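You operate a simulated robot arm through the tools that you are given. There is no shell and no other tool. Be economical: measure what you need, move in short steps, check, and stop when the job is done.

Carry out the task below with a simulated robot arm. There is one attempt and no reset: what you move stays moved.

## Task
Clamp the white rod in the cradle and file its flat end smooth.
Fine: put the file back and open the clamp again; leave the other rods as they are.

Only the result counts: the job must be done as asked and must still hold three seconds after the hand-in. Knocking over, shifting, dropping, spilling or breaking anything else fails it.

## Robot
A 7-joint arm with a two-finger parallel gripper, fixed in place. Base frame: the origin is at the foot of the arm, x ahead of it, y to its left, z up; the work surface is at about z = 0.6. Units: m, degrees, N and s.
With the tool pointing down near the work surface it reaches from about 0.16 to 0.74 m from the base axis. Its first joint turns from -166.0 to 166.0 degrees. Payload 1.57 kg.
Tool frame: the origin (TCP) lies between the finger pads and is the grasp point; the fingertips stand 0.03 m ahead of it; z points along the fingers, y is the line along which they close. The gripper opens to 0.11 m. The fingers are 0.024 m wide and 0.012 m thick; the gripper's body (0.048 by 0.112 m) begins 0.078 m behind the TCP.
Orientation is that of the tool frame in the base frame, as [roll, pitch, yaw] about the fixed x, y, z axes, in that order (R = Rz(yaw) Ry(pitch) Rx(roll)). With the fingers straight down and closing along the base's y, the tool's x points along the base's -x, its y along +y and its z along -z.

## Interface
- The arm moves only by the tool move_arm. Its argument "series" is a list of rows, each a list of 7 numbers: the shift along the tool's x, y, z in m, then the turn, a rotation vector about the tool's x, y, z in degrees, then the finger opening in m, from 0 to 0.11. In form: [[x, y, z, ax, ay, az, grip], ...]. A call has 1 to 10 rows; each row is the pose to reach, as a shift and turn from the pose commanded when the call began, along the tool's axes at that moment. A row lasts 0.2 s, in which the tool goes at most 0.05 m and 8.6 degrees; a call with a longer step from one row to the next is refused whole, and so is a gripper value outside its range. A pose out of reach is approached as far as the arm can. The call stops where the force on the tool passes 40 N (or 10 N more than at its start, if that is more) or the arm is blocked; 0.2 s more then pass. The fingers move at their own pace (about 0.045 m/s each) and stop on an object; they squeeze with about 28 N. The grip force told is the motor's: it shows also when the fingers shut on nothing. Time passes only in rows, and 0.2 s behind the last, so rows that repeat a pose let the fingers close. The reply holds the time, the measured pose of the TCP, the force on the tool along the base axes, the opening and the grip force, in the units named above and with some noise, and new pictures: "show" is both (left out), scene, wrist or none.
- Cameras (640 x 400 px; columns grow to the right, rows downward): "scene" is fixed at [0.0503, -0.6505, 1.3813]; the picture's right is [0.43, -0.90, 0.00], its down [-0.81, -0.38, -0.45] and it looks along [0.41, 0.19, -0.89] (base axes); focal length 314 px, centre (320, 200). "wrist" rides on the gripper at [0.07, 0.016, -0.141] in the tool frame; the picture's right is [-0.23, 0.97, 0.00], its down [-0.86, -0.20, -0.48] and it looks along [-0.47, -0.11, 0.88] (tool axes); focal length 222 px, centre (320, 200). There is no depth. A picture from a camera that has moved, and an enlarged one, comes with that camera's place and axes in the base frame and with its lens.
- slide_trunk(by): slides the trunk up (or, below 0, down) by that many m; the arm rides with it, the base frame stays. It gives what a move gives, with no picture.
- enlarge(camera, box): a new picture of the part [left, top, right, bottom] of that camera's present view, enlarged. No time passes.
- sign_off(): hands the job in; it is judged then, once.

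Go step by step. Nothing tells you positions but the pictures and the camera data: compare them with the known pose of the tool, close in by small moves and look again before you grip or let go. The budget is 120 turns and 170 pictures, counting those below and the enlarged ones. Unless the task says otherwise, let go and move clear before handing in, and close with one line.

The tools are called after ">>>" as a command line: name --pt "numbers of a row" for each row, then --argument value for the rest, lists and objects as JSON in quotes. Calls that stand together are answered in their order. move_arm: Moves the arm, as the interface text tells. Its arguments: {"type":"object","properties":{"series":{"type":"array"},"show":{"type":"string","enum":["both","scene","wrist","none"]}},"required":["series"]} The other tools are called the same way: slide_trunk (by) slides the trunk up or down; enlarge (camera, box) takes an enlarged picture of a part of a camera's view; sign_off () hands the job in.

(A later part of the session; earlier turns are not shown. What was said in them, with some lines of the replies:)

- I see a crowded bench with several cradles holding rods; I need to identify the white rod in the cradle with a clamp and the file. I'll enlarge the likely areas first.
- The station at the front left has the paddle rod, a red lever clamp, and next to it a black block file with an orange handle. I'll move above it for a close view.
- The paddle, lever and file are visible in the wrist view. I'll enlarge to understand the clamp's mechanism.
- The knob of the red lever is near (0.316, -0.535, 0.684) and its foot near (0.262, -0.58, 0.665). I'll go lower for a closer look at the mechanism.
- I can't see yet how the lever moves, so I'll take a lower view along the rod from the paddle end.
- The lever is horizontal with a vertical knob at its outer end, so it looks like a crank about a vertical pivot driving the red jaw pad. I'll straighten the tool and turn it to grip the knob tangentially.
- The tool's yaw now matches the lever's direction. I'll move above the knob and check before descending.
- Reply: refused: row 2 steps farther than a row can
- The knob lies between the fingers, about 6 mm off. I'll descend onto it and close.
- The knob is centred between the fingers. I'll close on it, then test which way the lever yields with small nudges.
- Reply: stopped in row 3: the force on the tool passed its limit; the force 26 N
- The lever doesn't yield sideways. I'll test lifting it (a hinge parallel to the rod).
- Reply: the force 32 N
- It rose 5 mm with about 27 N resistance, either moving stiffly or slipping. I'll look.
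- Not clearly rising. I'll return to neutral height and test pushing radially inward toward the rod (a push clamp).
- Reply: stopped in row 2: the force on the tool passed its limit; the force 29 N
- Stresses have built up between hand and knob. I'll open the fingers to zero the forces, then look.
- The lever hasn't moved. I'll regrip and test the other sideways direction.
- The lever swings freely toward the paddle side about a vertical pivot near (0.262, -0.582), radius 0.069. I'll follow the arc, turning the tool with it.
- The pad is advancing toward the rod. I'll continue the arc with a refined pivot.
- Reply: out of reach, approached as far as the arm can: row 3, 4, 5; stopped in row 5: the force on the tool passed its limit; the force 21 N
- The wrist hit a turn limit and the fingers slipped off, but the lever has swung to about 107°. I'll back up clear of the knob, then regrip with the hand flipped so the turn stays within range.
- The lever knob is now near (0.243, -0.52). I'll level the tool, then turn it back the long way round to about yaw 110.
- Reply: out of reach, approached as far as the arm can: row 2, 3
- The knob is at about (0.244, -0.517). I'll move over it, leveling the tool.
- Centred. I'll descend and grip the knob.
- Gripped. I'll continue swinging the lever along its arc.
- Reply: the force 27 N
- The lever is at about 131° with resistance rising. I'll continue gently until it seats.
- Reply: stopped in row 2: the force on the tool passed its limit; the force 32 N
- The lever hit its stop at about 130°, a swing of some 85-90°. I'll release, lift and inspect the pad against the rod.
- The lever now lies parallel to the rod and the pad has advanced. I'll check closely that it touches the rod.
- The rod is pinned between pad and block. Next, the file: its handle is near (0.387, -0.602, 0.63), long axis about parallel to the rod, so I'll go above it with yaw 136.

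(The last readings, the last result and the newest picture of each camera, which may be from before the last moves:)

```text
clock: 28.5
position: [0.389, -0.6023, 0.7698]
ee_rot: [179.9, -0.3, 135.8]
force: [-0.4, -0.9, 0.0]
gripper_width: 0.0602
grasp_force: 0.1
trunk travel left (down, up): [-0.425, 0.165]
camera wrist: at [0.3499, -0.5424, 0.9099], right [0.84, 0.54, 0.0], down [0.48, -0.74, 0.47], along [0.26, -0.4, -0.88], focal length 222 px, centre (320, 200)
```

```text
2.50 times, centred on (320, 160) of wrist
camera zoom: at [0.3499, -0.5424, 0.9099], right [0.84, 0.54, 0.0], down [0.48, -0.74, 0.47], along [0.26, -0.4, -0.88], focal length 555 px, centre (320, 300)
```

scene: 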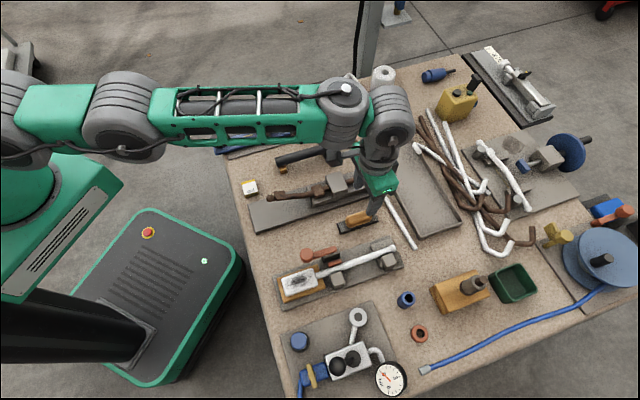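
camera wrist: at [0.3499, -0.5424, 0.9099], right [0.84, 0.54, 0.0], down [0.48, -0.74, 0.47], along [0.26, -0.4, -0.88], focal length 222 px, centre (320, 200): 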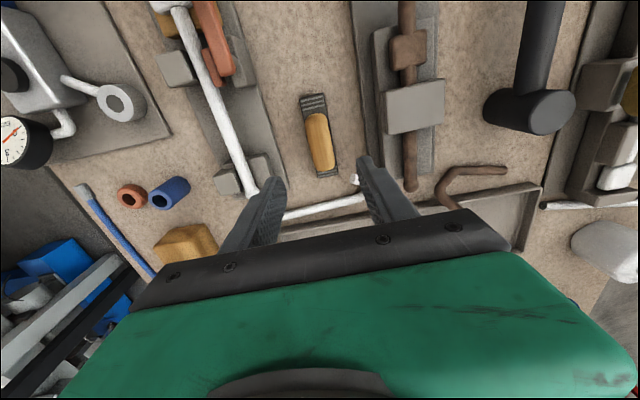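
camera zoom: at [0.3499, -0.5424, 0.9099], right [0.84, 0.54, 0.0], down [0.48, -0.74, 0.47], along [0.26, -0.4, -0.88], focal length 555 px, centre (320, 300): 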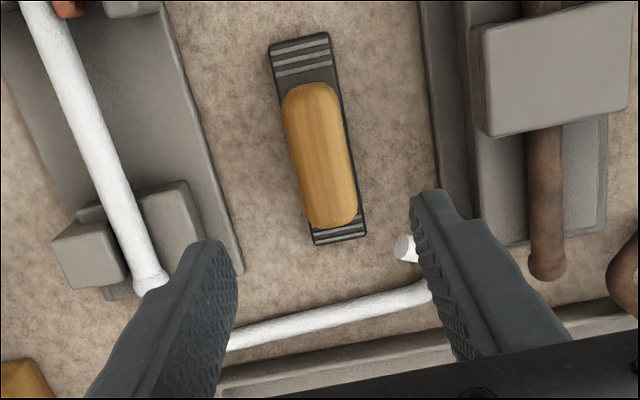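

The hand is centred on the file handle. I'll descend to about z = 0.652 and look once before closing.

>>> move_arm --pt "0 0 0.035 0 0 0 0.06" --pt "0 0 0.07 0 0 0 0.06" --pt "0 0 0.1 0 0 0.5 0.06" --pt "0 0 0.117 0 0 0.5 0.06" --show "wrist"

>>> enlarge --camera "scene" --box '[320, 180, 420, 260]'

```text
clock: 29.5
position: [0.3849, -0.5947, 0.6549]
ee_rot: [180.0, -0.1, 135.5]
force: [-1.0, 0.0, -0.4]
gripper_width: 0.06
grasp_force: 0.0
out of reach, approached as far as the arm can: row 3, 4
trunk travel left (down, up): [-0.425, 0.165]
camera wrist: at [0.3455, -0.5339, 0.7952], right [0.84, 0.53, 0.0], down [0.47, -0.74, 0.48], along [0.26, -0.4, -0.88], focal length 222 px, centre (320, 200)
```

wrist: 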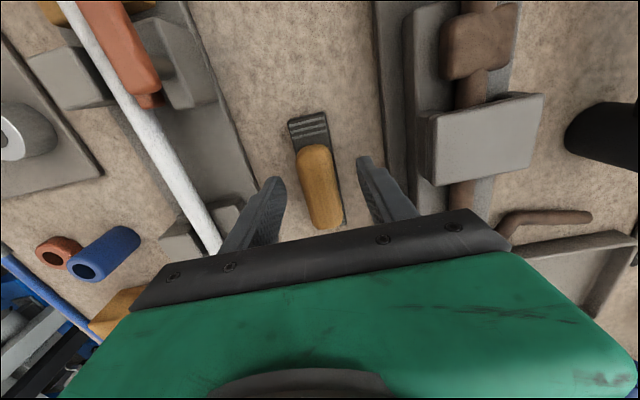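

```text
5.00 times, centred on (370, 220) of scene
camera zoom: at [0.0503, -0.6505, 1.3813], right [0.43, -0.9, 0.0], down [-0.81, -0.38, -0.45], along [0.41, 0.19, -0.89], focal length 1568 px, centre (70, 100)
```

zoom: 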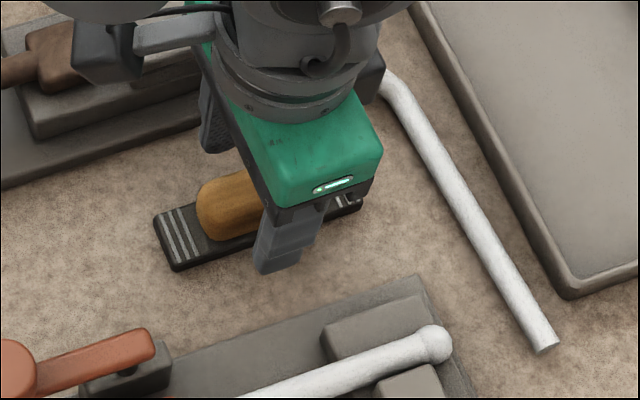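

The arm is at its reach limit, about 8 mm short along the handle, which is an acceptable grip spot. I'll command a reachable pose there first to keep the bookkeeping clean.

>>> move_arm --pt "0.0082 0.001 0.0 0 0 0 0.06" --pt "0.0082 0.001 0.0 0 0 0 0.06" --show "wrist"

```text
clock: 30.1
position: [0.38, -0.5884, 0.6554]
ee_rot: [179.9, -0.2, 135.5]
force: [-0.2, -0.4, 0.3]
gripper_width: 0.0599
grasp_force: 0.0
trunk travel left (down, up): [-0.425, 0.165]
camera wrist: at [0.3404, -0.5277, 0.796], right [0.84, 0.53, 0.0], down [0.47, -0.74, 0.48], along [0.26, -0.4, -0.88], focal length 222 px, centre (320, 200)
```

wrist: 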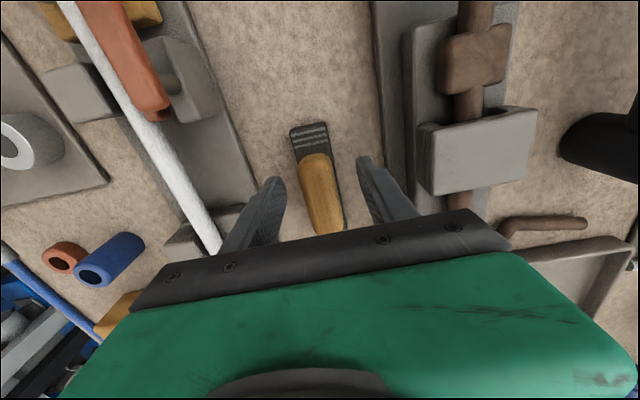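

I'd rather hold the file at its centre, so I'll lift, lower the trunk 10 cm to gain reach, and come down again.

>>> move_arm --pt "0 0 -0.04 0 0 0 0.06" --pt "0 0 -0.08 0 0 0 0.06" --pt "-0.008 -0.001 -0.115 0 0 0 0.06" --pt "-0.0168 -0.002 -0.125 0 0 0 0.06" --show "none"

>>> slide_trunk --by -0.1

```text
clock: 31.1
position: [0.3897, -0.6023, 0.7815]
ee_rot: [179.9, -0.2, 135.5]
force: [0.6, -0.2, -0.4]
gripper_width: 0.0601
grasp_force: 0.0
trunk travel left (down, up): [-0.425, 0.165]
```

```text
clock: 32.4
position: [0.3895, -0.6031, 0.6819]
ee_rot: [-180.0, -0.1, 135.5]
force: [-0.8, 0.8, -0.8]
gripper_width: 0.0601
grasp_force: 0.0
trunk travel left (down, up): [-0.325, 0.265]
```

>>> move_arm --pt "0 0 0.01 0 0 0 0.06" --pt "0 0 0.022 0 0 0 0.06" --pt "0 0 0.03 0 0 0 0.06" --show "wrist"

>>> enlarge --camera "wrist" --box '[220, 100, 420, 240]'

>>> enlarge --camera "scene" --box '[330, 190, 400, 250]'

```text
clock: 33.2
position: [0.3894, -0.6025, 0.6507]
ee_rot: [179.9, 0.0, 135.5]
force: [0.3, 0.2, 0.3]
gripper_width: 0.0601
grasp_force: 0.1
trunk travel left (down, up): [-0.325, 0.265]
camera wrist: at [0.3506, -0.5418, 0.7918], right [0.84, 0.53, 0.0], down [0.47, -0.74, 0.48], along [0.26, -0.4, -0.88], focal length 222 px, centre (320, 200)
```

wrist: 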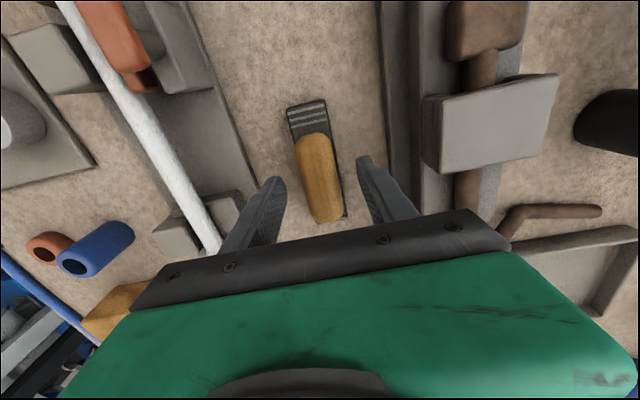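

```text
2.86 times, centred on (320, 170) of wrist
camera zoom: at [0.3506, -0.5418, 0.7918], right [0.84, 0.53, 0.0], down [0.47, -0.74, 0.48], along [0.26, -0.4, -0.88], focal length 635 px, centre (320, 286)
```

zoom: 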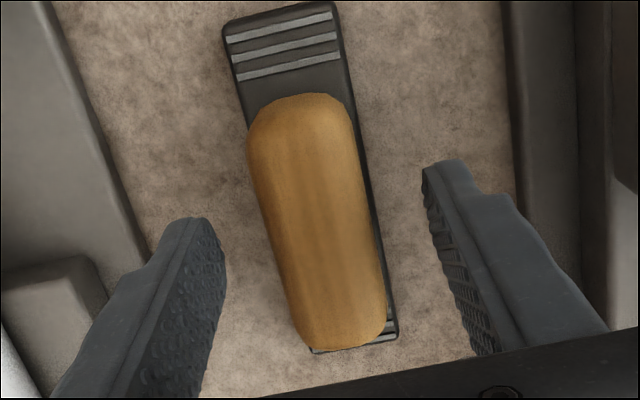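

```text
6.67 times, centred on (365, 220) of scene
camera zoom: at [0.0503, -0.6505, 1.3813], right [0.43, -0.9, 0.0], down [-0.81, -0.38, -0.45], along [0.41, 0.19, -0.89], focal length 2090 px, centre (20, 67)
```

zoom: 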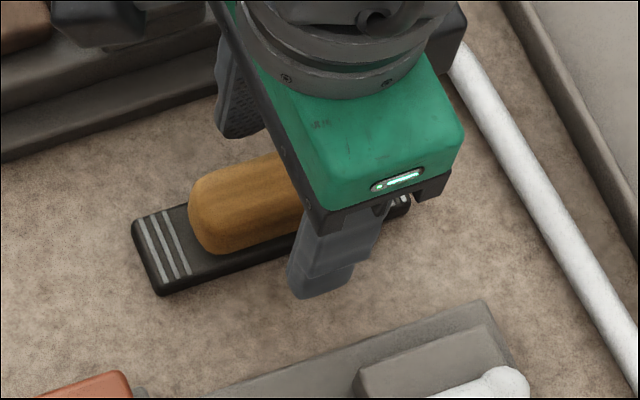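

Well centred on the handle, tips above the file's base. I'll close and lift a little.

>>> move_arm --pt "0 0 0 0 0 0 0.015" --pt "0 0 0 0 0 0 0.015" --pt "0 0 0 0 0 0 0.015" --pt "0 0 0 0 0 0 0.015" --show "none"

>>> move_arm --pt "0 0 -0.01 0 0 0 0.015" --pt "0 0 -0.03 0 0 0 0.015" --pt "0 0 -0.06 0 0 0 0.015" --pt "0 0 -0.09 0 0 0 0.015"

```text
clock: 34.2
position: [0.39, -0.6023, 0.6514]
ee_rot: [179.8, -0.1, 135.5]
force: [-0.6, -0.4, -0.7]
gripper_width: 0.0273
grasp_force: 28.0
trunk travel left (down, up): [-0.325, 0.265]
```

```text
clock: 35.2
position: [0.3882, -0.6006, 0.7399]
ee_rot: [179.9, -0.2, 135.4]
force: [0.2, 0.1, -2.2]
gripper_width: 0.0277
grasp_force: 27.9
trunk travel left (down, up): [-0.325, 0.265]
camera wrist: at [0.3498, -0.5408, 0.8805], right [0.85, 0.53, 0.0], down [0.47, -0.74, 0.48], along [0.25, -0.4, -0.88], focal length 222 px, centre (320, 200)
```

scene: 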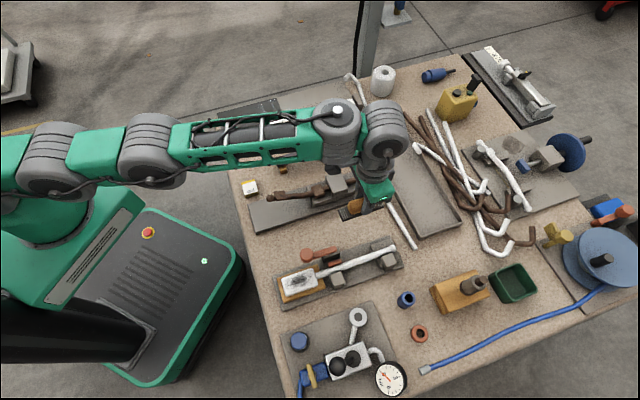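
wrist: 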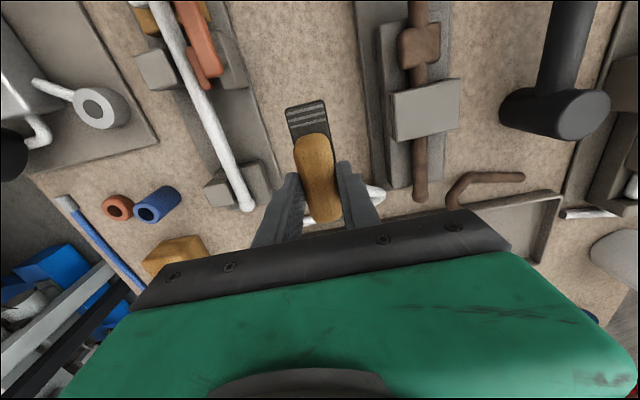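

The file is held firmly and level. I'll carry it at z ≈ 0.78 to above the paddle, kept to the outer side of the lever knob.

>>> move_arm --pt "0 0 -0.03 0 0 0 0.015" --pt "0.03 -0.014 -0.045 0 0 0 0.015" --pt "0.065 -0.03 -0.045 0 0 0 0.015" --pt "0.1 -0.046 -0.045 0 0 0 0.015" --pt "0.135 -0.061 -0.045 0 0 0 0.015" --pt "0.17 -0.078 -0.045 0 0 0 0.015" --pt "0.2 -0.092 -0.045 0 0 0 0.015" --pt "0.2208 -0.1006 -0.045 0 0 0 0.015"

>>> enlarge --camera "wrist" --box '[220, 60, 420, 240]'

>>> enlarge --camera "scene" --box '[250, 210, 370, 310]'

```text
clock: 37.0
position: [0.1627, -0.5197, 0.7874]
ee_rot: [179.9, -0.1, 135.5]
force: [0.2, 0.4, -2.5]
gripper_width: 0.0275
grasp_force: 28.5
out of reach, approached as far as the arm can: row 1
trunk travel left (down, up): [-0.325, 0.265]
camera wrist: at [0.1237, -0.4597, 0.9277], right [0.84, 0.54, 0.0], down [0.47, -0.74, 0.48], along [0.26, -0.4, -0.88], focal length 222 px, centre (320, 200)
```

scene: 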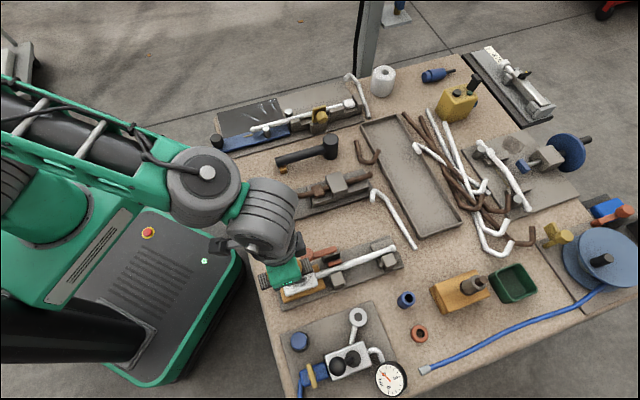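
wrist: 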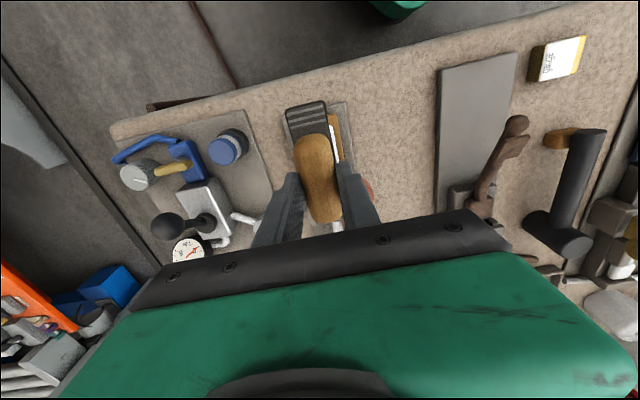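

```text
2.22 times, centred on (320, 150) of wrist
camera zoom: at [0.1237, -0.4597, 0.9277], right [0.84, 0.54, 0.0], down [0.47, -0.74, 0.48], along [0.26, -0.4, -0.88], focal length 494 px, centre (320, 311)
```

zoom: 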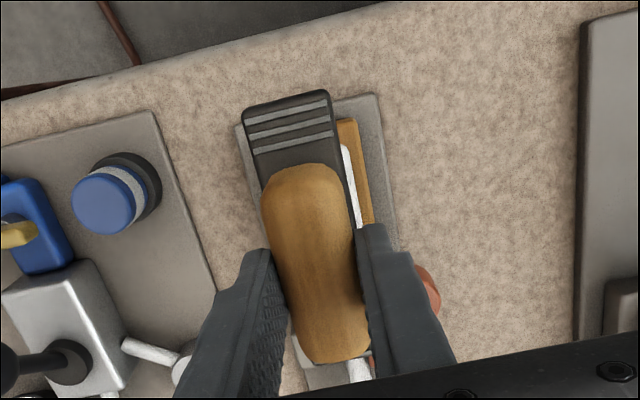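

```text
4.00 times, centred on (310, 260) of scene
camera zoom: at [0.0503, -0.6505, 1.3813], right [0.43, -0.9, 0.0], down [-0.81, -0.38, -0.45], along [0.41, 0.19, -0.89], focal length 1254 px, centre (360, -40)
```

zoom: 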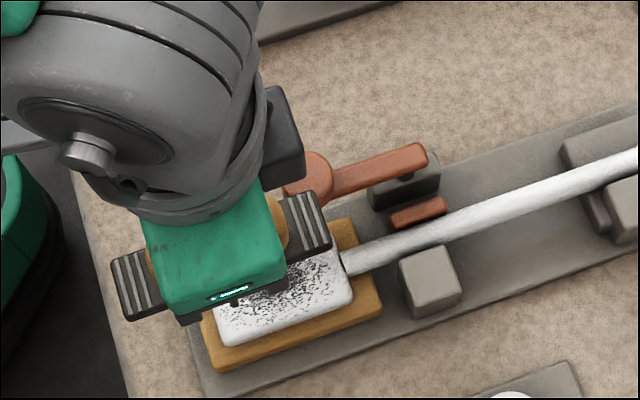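

The file is over the paddle, aligned with it and clear of the knob. I'll descend to just above, then feel for contact.

>>> move_arm --pt "0 0 0.03 0 0 0 0.015" --pt "0 0 0.06 0 0 0 0.015" --pt "0 0 0.09 0 0 0 0.015" --pt "0 0 0.1 0 0 0 0.015" --show "scene"

>>> enlarge --camera "scene" --box '[250, 220, 370, 320]'

```text
clock: 38.0
position: [0.1609, -0.5201, 0.6871]
ee_rot: [180.0, 0.1, 135.5]
force: [0.1, -2.9, 8.9]
gripper_width: 0.028
grasp_force: 12.3
trunk travel left (down, up): [-0.325, 0.265]
```

scene: 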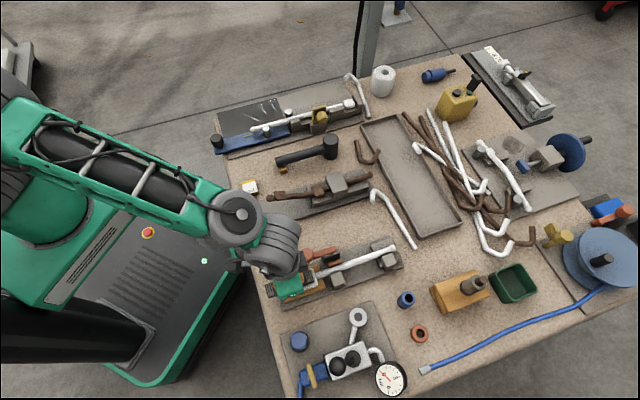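

```text
4.00 times, centred on (310, 270) of scene
camera zoom: at [0.0503, -0.6505, 1.3813], right [0.43, -0.9, 0.0], down [-0.81, -0.38, -0.45], along [0.41, 0.19, -0.89], focal length 1254 px, centre (360, -80)
```

zoom: 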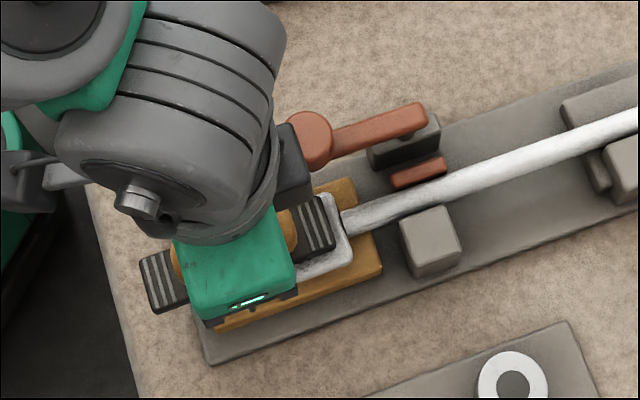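

Contact with about 10 N. I'll make filing strokes along the paddle.

>>> move_arm --pt "0.012 0 0 0 0 0 0.015" --pt "0.024 0 0 0 0 0 0.015" --pt "0.012 0 0 0 0 0 0.015" --pt "0 0 0 0 0 0 0.015" --pt "-0.012 0 0 0 0 0 0.015" --pt "0 0 0 0 0 0 0.015" --pt "0.012 0 0 0 0 0 0.015" --pt "0.024 0 0 0 0 0 0.015" --pt "0.012 0 0 0 0 0 0.015" --pt "0 0 0 0 0 0 0.015"

>>> enlarge --camera "scene" --box '[250, 220, 370, 320]'

```text
clock: 40.2
position: [0.1622, -0.5191, 0.6876]
ee_rot: [180.0, -0.1, 135.3]
force: [-7.0, 3.8, 19.2]
gripper_width: 0.0278
grasp_force: 27.9
trunk travel left (down, up): [-0.325, 0.265]
camera wrist: at [0.1223, -0.4589, 0.8281], right [0.85, 0.53, 0.0], down [0.47, -0.74, 0.48], along [0.25, -0.4, -0.88], focal length 222 px, centre (320, 200)
```

scene: 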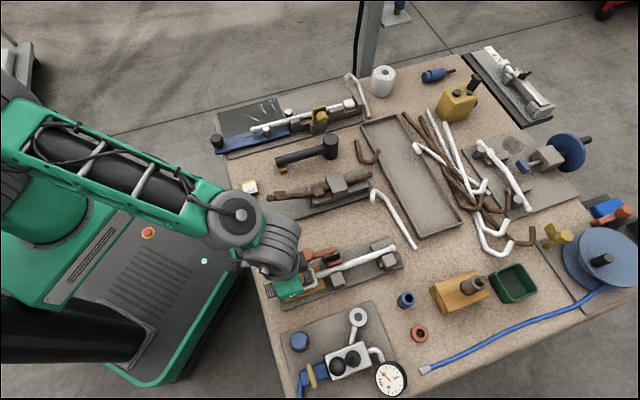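
wrist: 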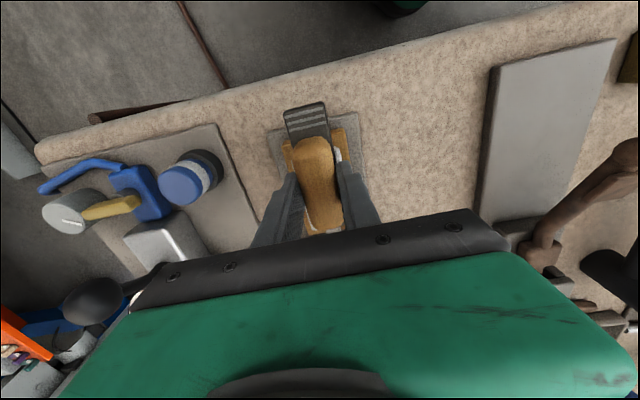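

```text
4.00 times, centred on (310, 270) of scene
camera zoom: at [0.0503, -0.6505, 1.3813], right [0.43, -0.9, 0.0], down [-0.81, -0.38, -0.45], along [0.41, 0.19, -0.89], focal length 1254 px, centre (360, -80)
```

zoom: 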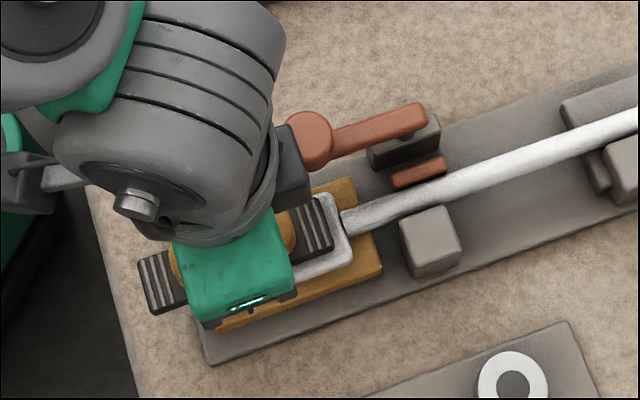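

The stroke went smoothly at 10–19 N. Another set, with a small sideways variation to cover the full width.

>>> move_arm --pt "0.012 0.004 0 0 0 0 0.015" --pt "0.024 0.006 0 0 0 0 0.015" --pt "0.012 0.006 0 0 0 0 0.015" --pt "0 0.006 0 0 0 0 0.015" --pt "-0.01 0.004 0 0 0 0 0.015" --pt "0.002 -0.004 0 0 0 0 0.015" --pt "0.014 -0.006 0 0 0 0 0.015" --pt "0.024 -0.006 0 0 0 0 0.015" --pt "0.012 -0.006 0 0 0 0 0.015" --pt "0 -0.003 0 0 0 0 0.015" --show "none"

>>> move_arm --pt "0 0.003 -0.03 0 0 0 0.015" --pt "0.03 0.003 -0.06 0 0 0 0.015" --pt "0.07 0.003 -0.09 0 0 0 0.015" --pt "0.1 0.003 -0.1 0 0 0 0.015"

>>> enlarge --camera "scene" --box '[250, 220, 370, 320]'

```text
clock: 42.4
position: [0.1583, -0.5213, 0.6873]
ee_rot: [180.0, 0.0, 135.4]
force: [-11.8, 3.3, 31.6]
gripper_width: 0.0276
grasp_force: 27.5
trunk travel left (down, up): [-0.325, 0.265]
```

```text
clock: 43.4
position: [0.0911, -0.4484, 0.786]
ee_rot: [179.9, -0.3, 135.6]
force: [0.5, 0.2, -2.8]
gripper_width: 0.0277
grasp_force: 28.1
trunk travel left (down, up): [-0.325, 0.265]
camera wrist: at [0.052, -0.3879, 0.9265], right [0.84, 0.54, 0.0], down [0.47, -0.74, 0.48], along [0.26, -0.4, -0.88], focal length 222 px, centre (320, 200)
```

scene: 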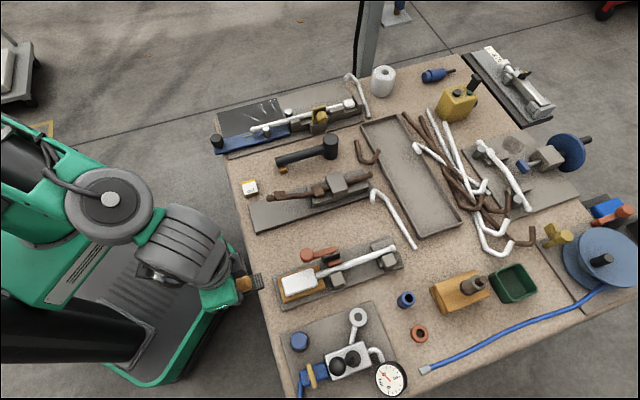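
wrist: 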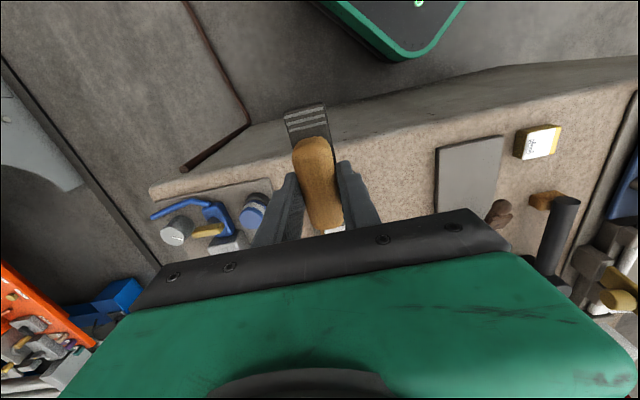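

```text
4.00 times, centred on (310, 270) of scene
camera zoom: at [0.0503, -0.6505, 1.3813], right [0.43, -0.9, 0.0], down [-0.81, -0.38, -0.45], along [0.41, 0.19, -0.89], focal length 1254 px, centre (360, -80)
```

zoom: 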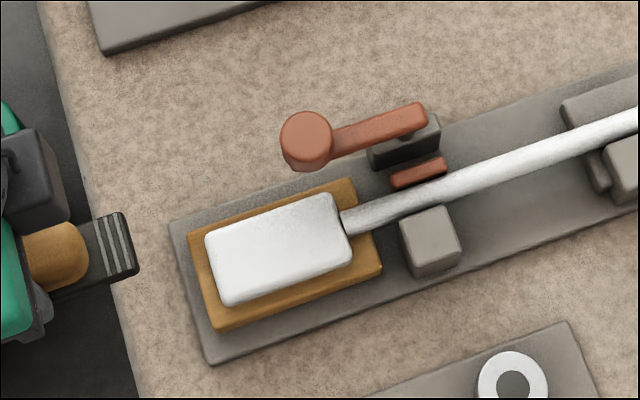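

The paddle is smooth and white now. I'll carry the file back to above its original spot.

>>> move_arm --pt "-0.04 0.0124 0 0 0 0 0.015" --pt "-0.08 0.0247 0 0 0 0 0.015" --pt "-0.12 0.037 0 0 0 0 0.015" --pt "-0.16 0.0494 0 0 0 0 0.015" --pt "-0.2 0.0618 0 0 0 0 0.015" --pt "-0.24 0.074 0.01 0 0 0 0.015" --pt "-0.28 0.0865 0.03 0 0 0 0.015" --pt "-0.305 0.094 0.045 0 0 0 0.015" --pt "-0.321 0.0989 0.06 0 0 0 0.015" --show "wrist"

```text
clock: 45.4
position: [0.3878, -0.6043, 0.7261]
ee_rot: [180.0, 0.0, 135.3]
force: [0.2, 0.5, -1.0]
gripper_width: 0.0277
grasp_force: 27.9
trunk travel left (down, up): [-0.325, 0.265]
camera wrist: at [0.3489, -0.5431, 0.8667], right [0.85, 0.53, 0.0], down [0.47, -0.74, 0.48], along [0.26, -0.4, -0.88], focal length 222 px, centre (320, 200)
```

wrist: 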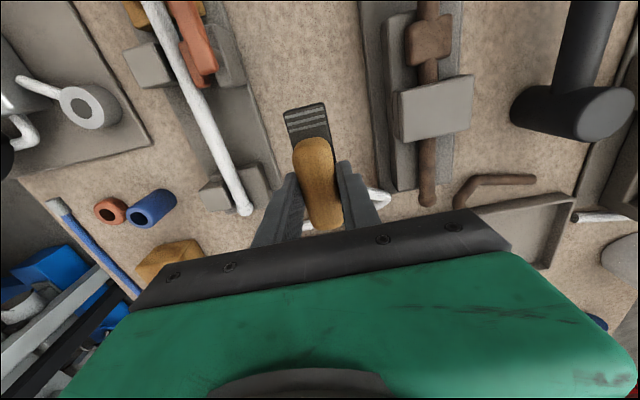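

Above the original place. I'll lower until it touches the table.

>>> move_arm --pt "0 0.0015 0.03 0 0 0 0.015" --pt "0 0.002 0.055 0 0 0 0.015" --pt "0 0.002 0.068 0 0 0 0.015" --pt "0 0.002 0.071 0 0 0 0.015" --show "none"

```text
clock: 46.4
position: [0.3904, -0.6026, 0.6539]
ee_rot: [179.9, -0.1, 135.5]
force: [-0.6, 0.2, -2.1]
gripper_width: 0.0278
grasp_force: 28.0
trunk travel left (down, up): [-0.325, 0.265]
```

>>> move_arm --pt "0 0 0.0015 0 0 0 0.015" --pt "0 0 0.003 0 0 0 0.015" --pt "0 0 0.0045 0 0 0 0.015" --show "none"

```text
clock: 47.2
position: [0.3885, -0.6014, 0.6506]
ee_rot: [179.8, -0.1, 135.5]
force: [0.1, -0.4, -2.6]
gripper_width: 0.0278
grasp_force: 27.9
trunk travel left (down, up): [-0.325, 0.265]
```

No contact yet; I'll creep further down.

>>> move_arm --pt "0 0 0.0015 0 0 0 0.015" --pt "0 0 0.0025 0 0 0 0.015" --show "none"

>>> enlarge --camera "scene" --box '[330, 190, 400, 250]'

```text
clock: 47.8
position: [0.3896, -0.6021, 0.647]
ee_rot: [179.9, -0.1, 135.5]
force: [-0.3, 0.2, -2.5]
gripper_width: 0.0278
grasp_force: 28.2
trunk travel left (down, up): [-0.325, 0.265]
```

```text
6.67 times, centred on (365, 220) of scene
camera zoom: at [0.0503, -0.6505, 1.3813], right [0.43, -0.9, 0.0], down [-0.81, -0.38, -0.45], along [0.41, 0.19, -0.89], focal length 2090 px, centre (20, 67)
```

zoom: 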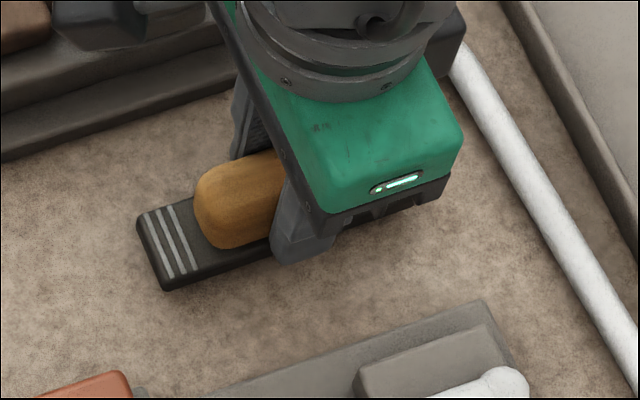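

The file has slid up slightly in the hand; I'll creep down until contact shows.

>>> move_arm --pt "0 0 0.0015 0 0 0 0.015" --pt "0 0 0.003 0 0 0 0.015" --show "none"

```text
clock: 48.4
position: [0.3897, -0.6028, 0.6445]
ee_rot: [179.8, -0.2, 135.6]
force: [0.4, -1.0, -1.6]
gripper_width: 0.0277
grasp_force: 28.4
trunk travel left (down, up): [-0.325, 0.265]
```

>>> move_arm --pt "0 0 0.0015 0 0 0 0.015" --pt "0 0 0.0025 0 0 0 0.015" --show "none"

```text
clock: 49.0
position: [0.3898, -0.6034, 0.6419]
ee_rot: [180.0, -0.1, 135.5]
force: [-0.2, 0.9, -2.0]
gripper_width: 0.0279
grasp_force: 28.1
trunk travel left (down, up): [-0.325, 0.265]
```

>>> enlarge --camera "scene" --box '[330, 190, 400, 250]'

>>> enlarge --camera "wrist" --box '[220, 100, 420, 240]'

```text
6.67 times, centred on (365, 220) of scene
camera zoom: at [0.0503, -0.6505, 1.3813], right [0.43, -0.9, 0.0], down [-0.81, -0.38, -0.45], along [0.41, 0.19, -0.89], focal length 2090 px, centre (20, 67)
```

zoom: 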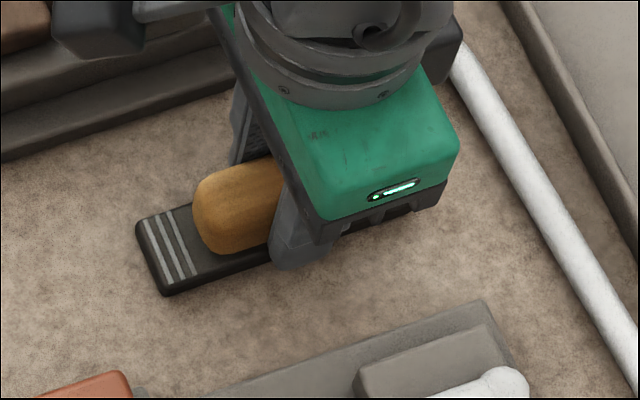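

```text
2.86 times, centred on (320, 170) of wrist
camera zoom: at [0.351, -0.5419, 0.7829], right [0.84, 0.53, 0.0], down [0.47, -0.74, 0.48], along [0.26, -0.4, -0.88], focal length 635 px, centre (320, 286)
```

zoom: 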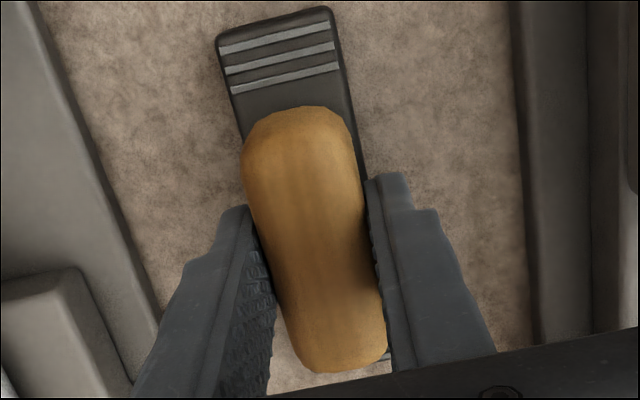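

Nearly down (the image nearly matches the original). Continue creeping.

>>> move_arm --pt "0 0 0.001 0 0 0 0.015" --pt "0 0 0.002 0 0 0 0.015" --show "none"

```text
clock: 49.6
position: [0.3898, -0.6028, 0.6424]
ee_rot: [180.0, 0.0, 135.5]
force: [-1.5, 1.0, 6.7]
gripper_width: 0.0278
grasp_force: 28.2
trunk travel left (down, up): [-0.325, 0.265]
```

Contact: the file rests on the table. I'll open the fingers and rise.

>>> move_arm --pt "0 0 -0.001 0 0 0 0.06" --pt "0 0 -0.001 0 0 0 0.06" --pt "0 0 -0.001 0 0 0 0.06" --pt "0 0 -0.03 0 0 0 0.06" --pt "0 0 -0.06 0 0 0 0.06" --pt "0.03 0 -0.09 0 0 0 0.06" --pt "0.07 0 -0.1 0 0 0 0.06" --pt "0.11 0 -0.11 0 0 0 0.06"

>>> enlarge --camera "scene" --box '[240, 180, 440, 310]'

```text
clock: 51.4
position: [0.3114, -0.5257, 0.751]
ee_rot: [-180.0, 0.0, 135.5]
force: [0.8, -0.5, -0.3]
gripper_width: 0.0601
grasp_force: 0.0
trunk travel left (down, up): [-0.325, 0.265]
camera wrist: at [0.2719, -0.4652, 0.8904], right [0.84, 0.54, 0.0], down [0.47, -0.74, 0.48], along [0.26, -0.4, -0.88], focal length 222 px, centre (320, 200)
```

scene: 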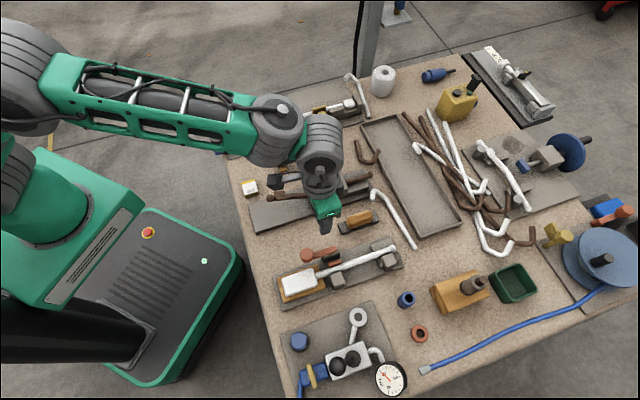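
wrist: 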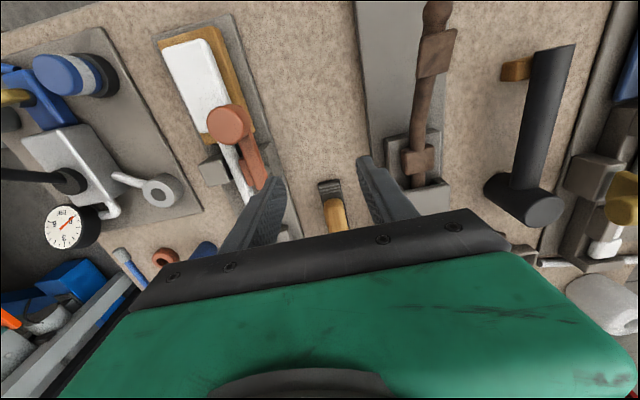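

```text
3.08 times, centred on (340, 245) of scene
camera zoom: at [0.0503, -0.6505, 1.3813], right [0.43, -0.9, 0.0], down [-0.81, -0.38, -0.45], along [0.41, 0.19, -0.89], focal length 965 px, centre (258, 62)
```

zoom: 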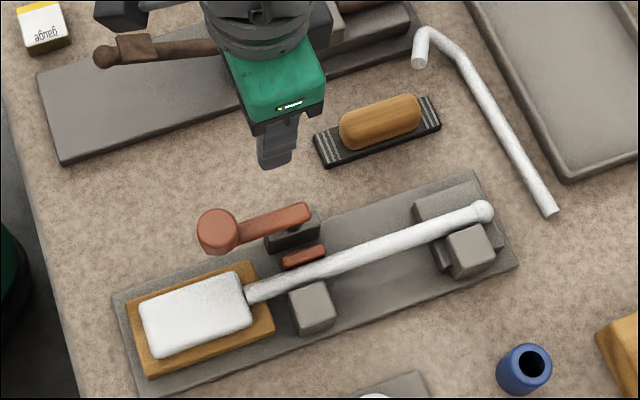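

The file is back within about 2–3 mm of its old place. Now I'll go over the lever knob at about (0.222, -0.533) to open the clamp.

>>> move_arm --pt "0.02 -0.022 -0.01 0 0 0 0.06" --pt "0.04 -0.045 -0.01 0 0 0 0.06" --pt "0.0595 -0.068 -0.01 0 0 0 0.06" --show "wrist"

```text
clock: 52.2
position: [0.2216, -0.5319, 0.761]
ee_rot: [179.9, -0.1, 135.5]
force: [-0.5, 0.6, 0.2]
gripper_width: 0.0601
grasp_force: 0.0
trunk travel left (down, up): [-0.325, 0.265]
camera wrist: at [0.1823, -0.4717, 0.9024], right [0.84, 0.54, 0.0], down [0.47, -0.74, 0.48], along [0.26, -0.4, -0.88], focal length 222 px, centre (320, 200)
```

wrist: 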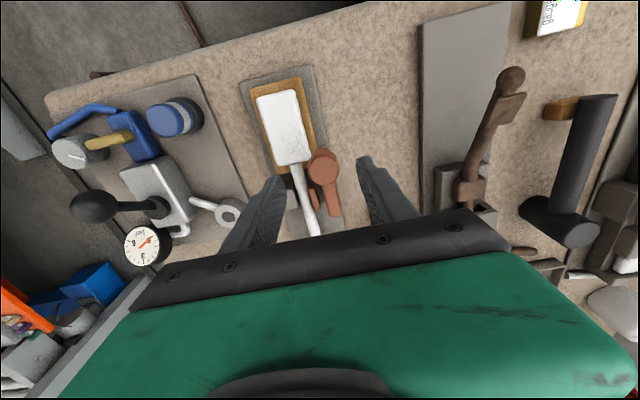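

Knob is between the fingers. Descend and grip.

>>> move_arm --pt "0 0.003 0.03 0 0 0 0.06" --pt "0 0.003 0.06 0 0 0 0.06" --pt "0 0.003 0.071 0 0 0 0.06" --pt "0 0.003 0.071 0 0 0 0.02" --pt "0 0.003 0.071 0 0 0 0.02" --pt "0 0.003 0.071 0 0 0 0.02" --show "wrist"

```text
clock: 53.6
position: [0.2237, -0.5305, 0.6906]
ee_rot: [179.9, -0.1, 135.4]
force: [1.0, 1.0, -0.2]
gripper_width: 0.0293
grasp_force: 23.2
trunk travel left (down, up): [-0.325, 0.265]
camera wrist: at [0.1845, -0.4703, 0.8308], right [0.84, 0.54, 0.0], down [0.47, -0.74, 0.48], along [0.26, -0.4, -0.88], focal length 222 px, centre (320, 200)
```

wrist: 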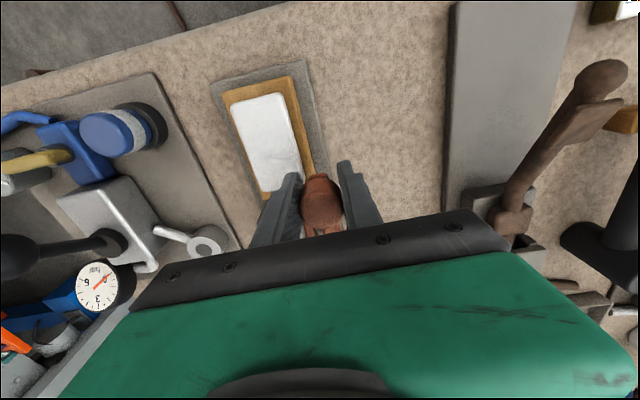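

Gripped. I'll swing the lever back along its arc (refined pivot (0.2657, -0.577), radius 0.063), in stages.

>>> move_arm --pt "-0.001 0.0087 0 0 0 8 0.02" --pt "-0.0033 0.0172 0 0 0 16 0.02" --pt "-0.0068 0.0253 0 0 0 24 0.02" --pt "-0.0114 0.0327 0 0 0 32 0.02" --pt "-0.017 0.0396 0 0 0 40 0.02"

```text
clock: 54.8
position: [0.262, -0.5125, 0.6896]
ee_rot: [-180.0, -0.2, 95.3]
force: [-5.8, 13.5, 7.5]
gripper_width: 0.029
grasp_force: 39.0
trunk travel left (down, up): [-0.325, 0.265]
camera wrist: at [0.2721, -0.4415, 0.8309], right [0.99, -0.14, 0.0], down [-0.12, -0.87, 0.48], along [-0.07, -0.47, -0.88], focal length 222 px, centre (320, 200)
```

scene: 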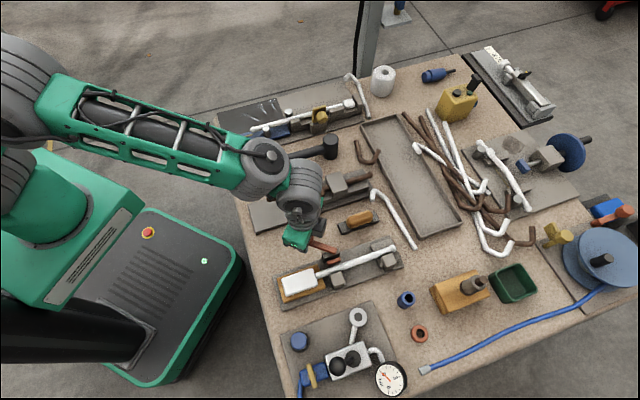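
wrist: 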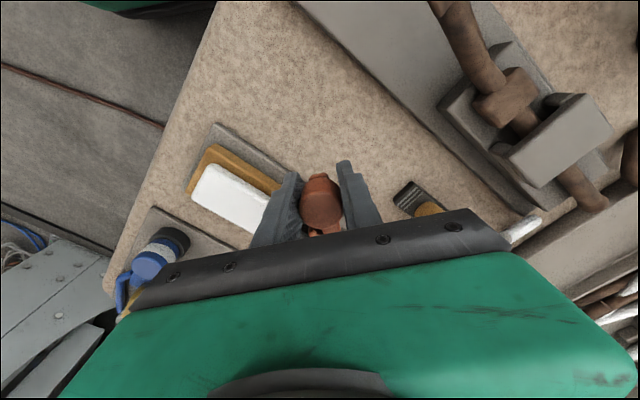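

Halfway, moving well. I'll continue to about 60° and then check.

>>> move_arm --pt "-0.0002 0.0088 0 0 0 7 0.02" --pt "-0.0026 0.0176 0 0 0 14 0.02" --pt "-0.0063 0.026 0 0 0 20 0.02" --pt "-0.0113 0.0337 0 0 0 26 0.02" --show "wrist"

```text
clock: 55.8
position: [0.2996, -0.5221, 0.6893]
ee_rot: [179.9, -0.1, 69.4]
force: [1.1, 4.7, 0.9]
gripper_width: 0.0289
grasp_force: 38.8
trunk travel left (down, up): [-0.325, 0.265]
camera wrist: at [0.3387, -0.4628, 0.8306], right [0.83, -0.56, 0.0], down [-0.49, -0.73, 0.48], along [-0.26, -0.4, -0.88], focal length 222 px, centre (320, 200)
```

wrist: 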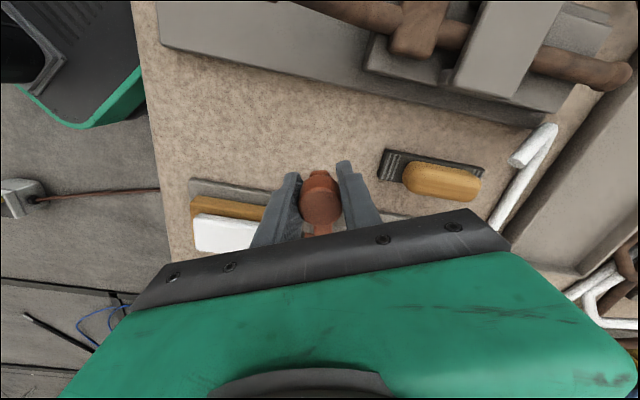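

Nearly there; finish the swing to the open stop.

>>> move_arm --pt "-0.0024 0.0088 0 0 0 6 0.02" --pt "-0.005 0.0152 0 0 0 11 0.02" --pt "-0.0072 0.0191 0 0 0 14 0.02" --show "none"

```text
clock: 56.6
position: [0.3126, -0.5343, 0.691]
ee_rot: [-179.8, -0.2, 55.4]
force: [-9.6, 16.5, 8.6]
gripper_width: 0.0285
grasp_force: 38.6
trunk travel left (down, up): [-0.325, 0.265]
```

At the open stop. Release and rise clear.

>>> move_arm --pt "0 -0.001 0 0 0 0 0.06" --pt "0 -0.001 0 0 0 0 0.06" --pt "0 -0.001 0 0 0 0 0.06" --pt "0 -0.001 -0.04 0 0 0 0.06" --pt "0 -0.001 -0.08 0 0 0 0.06" --pt "0.04 -0.001 -0.1 0 0 0 0.06" --pt "0.08 -0.001 -0.11 0 0 0 0.06" --pt "0.12 -0.02 -0.11 0 0 0 0.06" --show "scene"

>>> enlarge --camera "scene" --box '[240, 180, 440, 310]'

```text
clock: 58.4
position: [0.3652, -0.4246, 0.7971]
ee_rot: [-179.9, -0.1, 55.4]
force: [-0.3, -0.2, -0.6]
gripper_width: 0.0599
grasp_force: 0.0
trunk travel left (down, up): [-0.325, 0.265]
```

scene: 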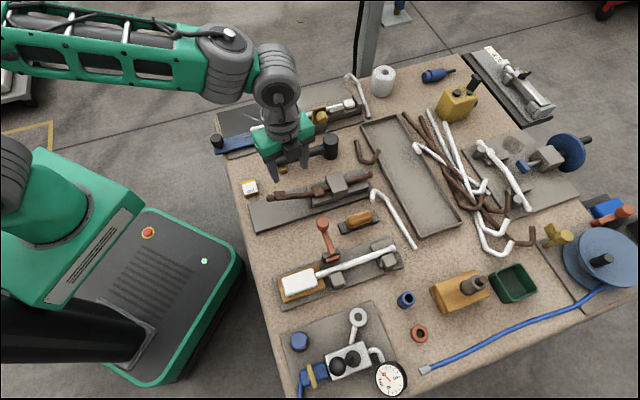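

```text
3.08 times, centred on (340, 245) of scene
camera zoom: at [0.0503, -0.6505, 1.3813], right [0.43, -0.9, 0.0], down [-0.81, -0.38, -0.45], along [0.41, 0.19, -0.89], focal length 965 px, centre (258, 62)
```

zoom: 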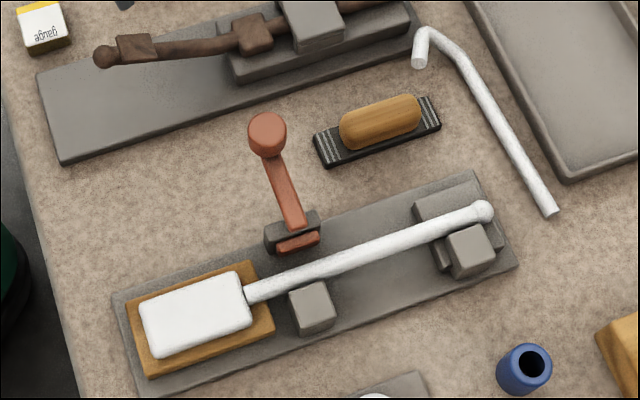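

The clamp is open as it was at the start, the rod is in its cradle with a smooth end, the file is back in place, and the hand is clear. I'm handing it in.

>>> sign_off

```text
The job is handed in.
```

I clamped the white rod, filed its flat end smooth, put the file back about 3 mm from where it started, and opened the clamp again; the other rods weren't touched.
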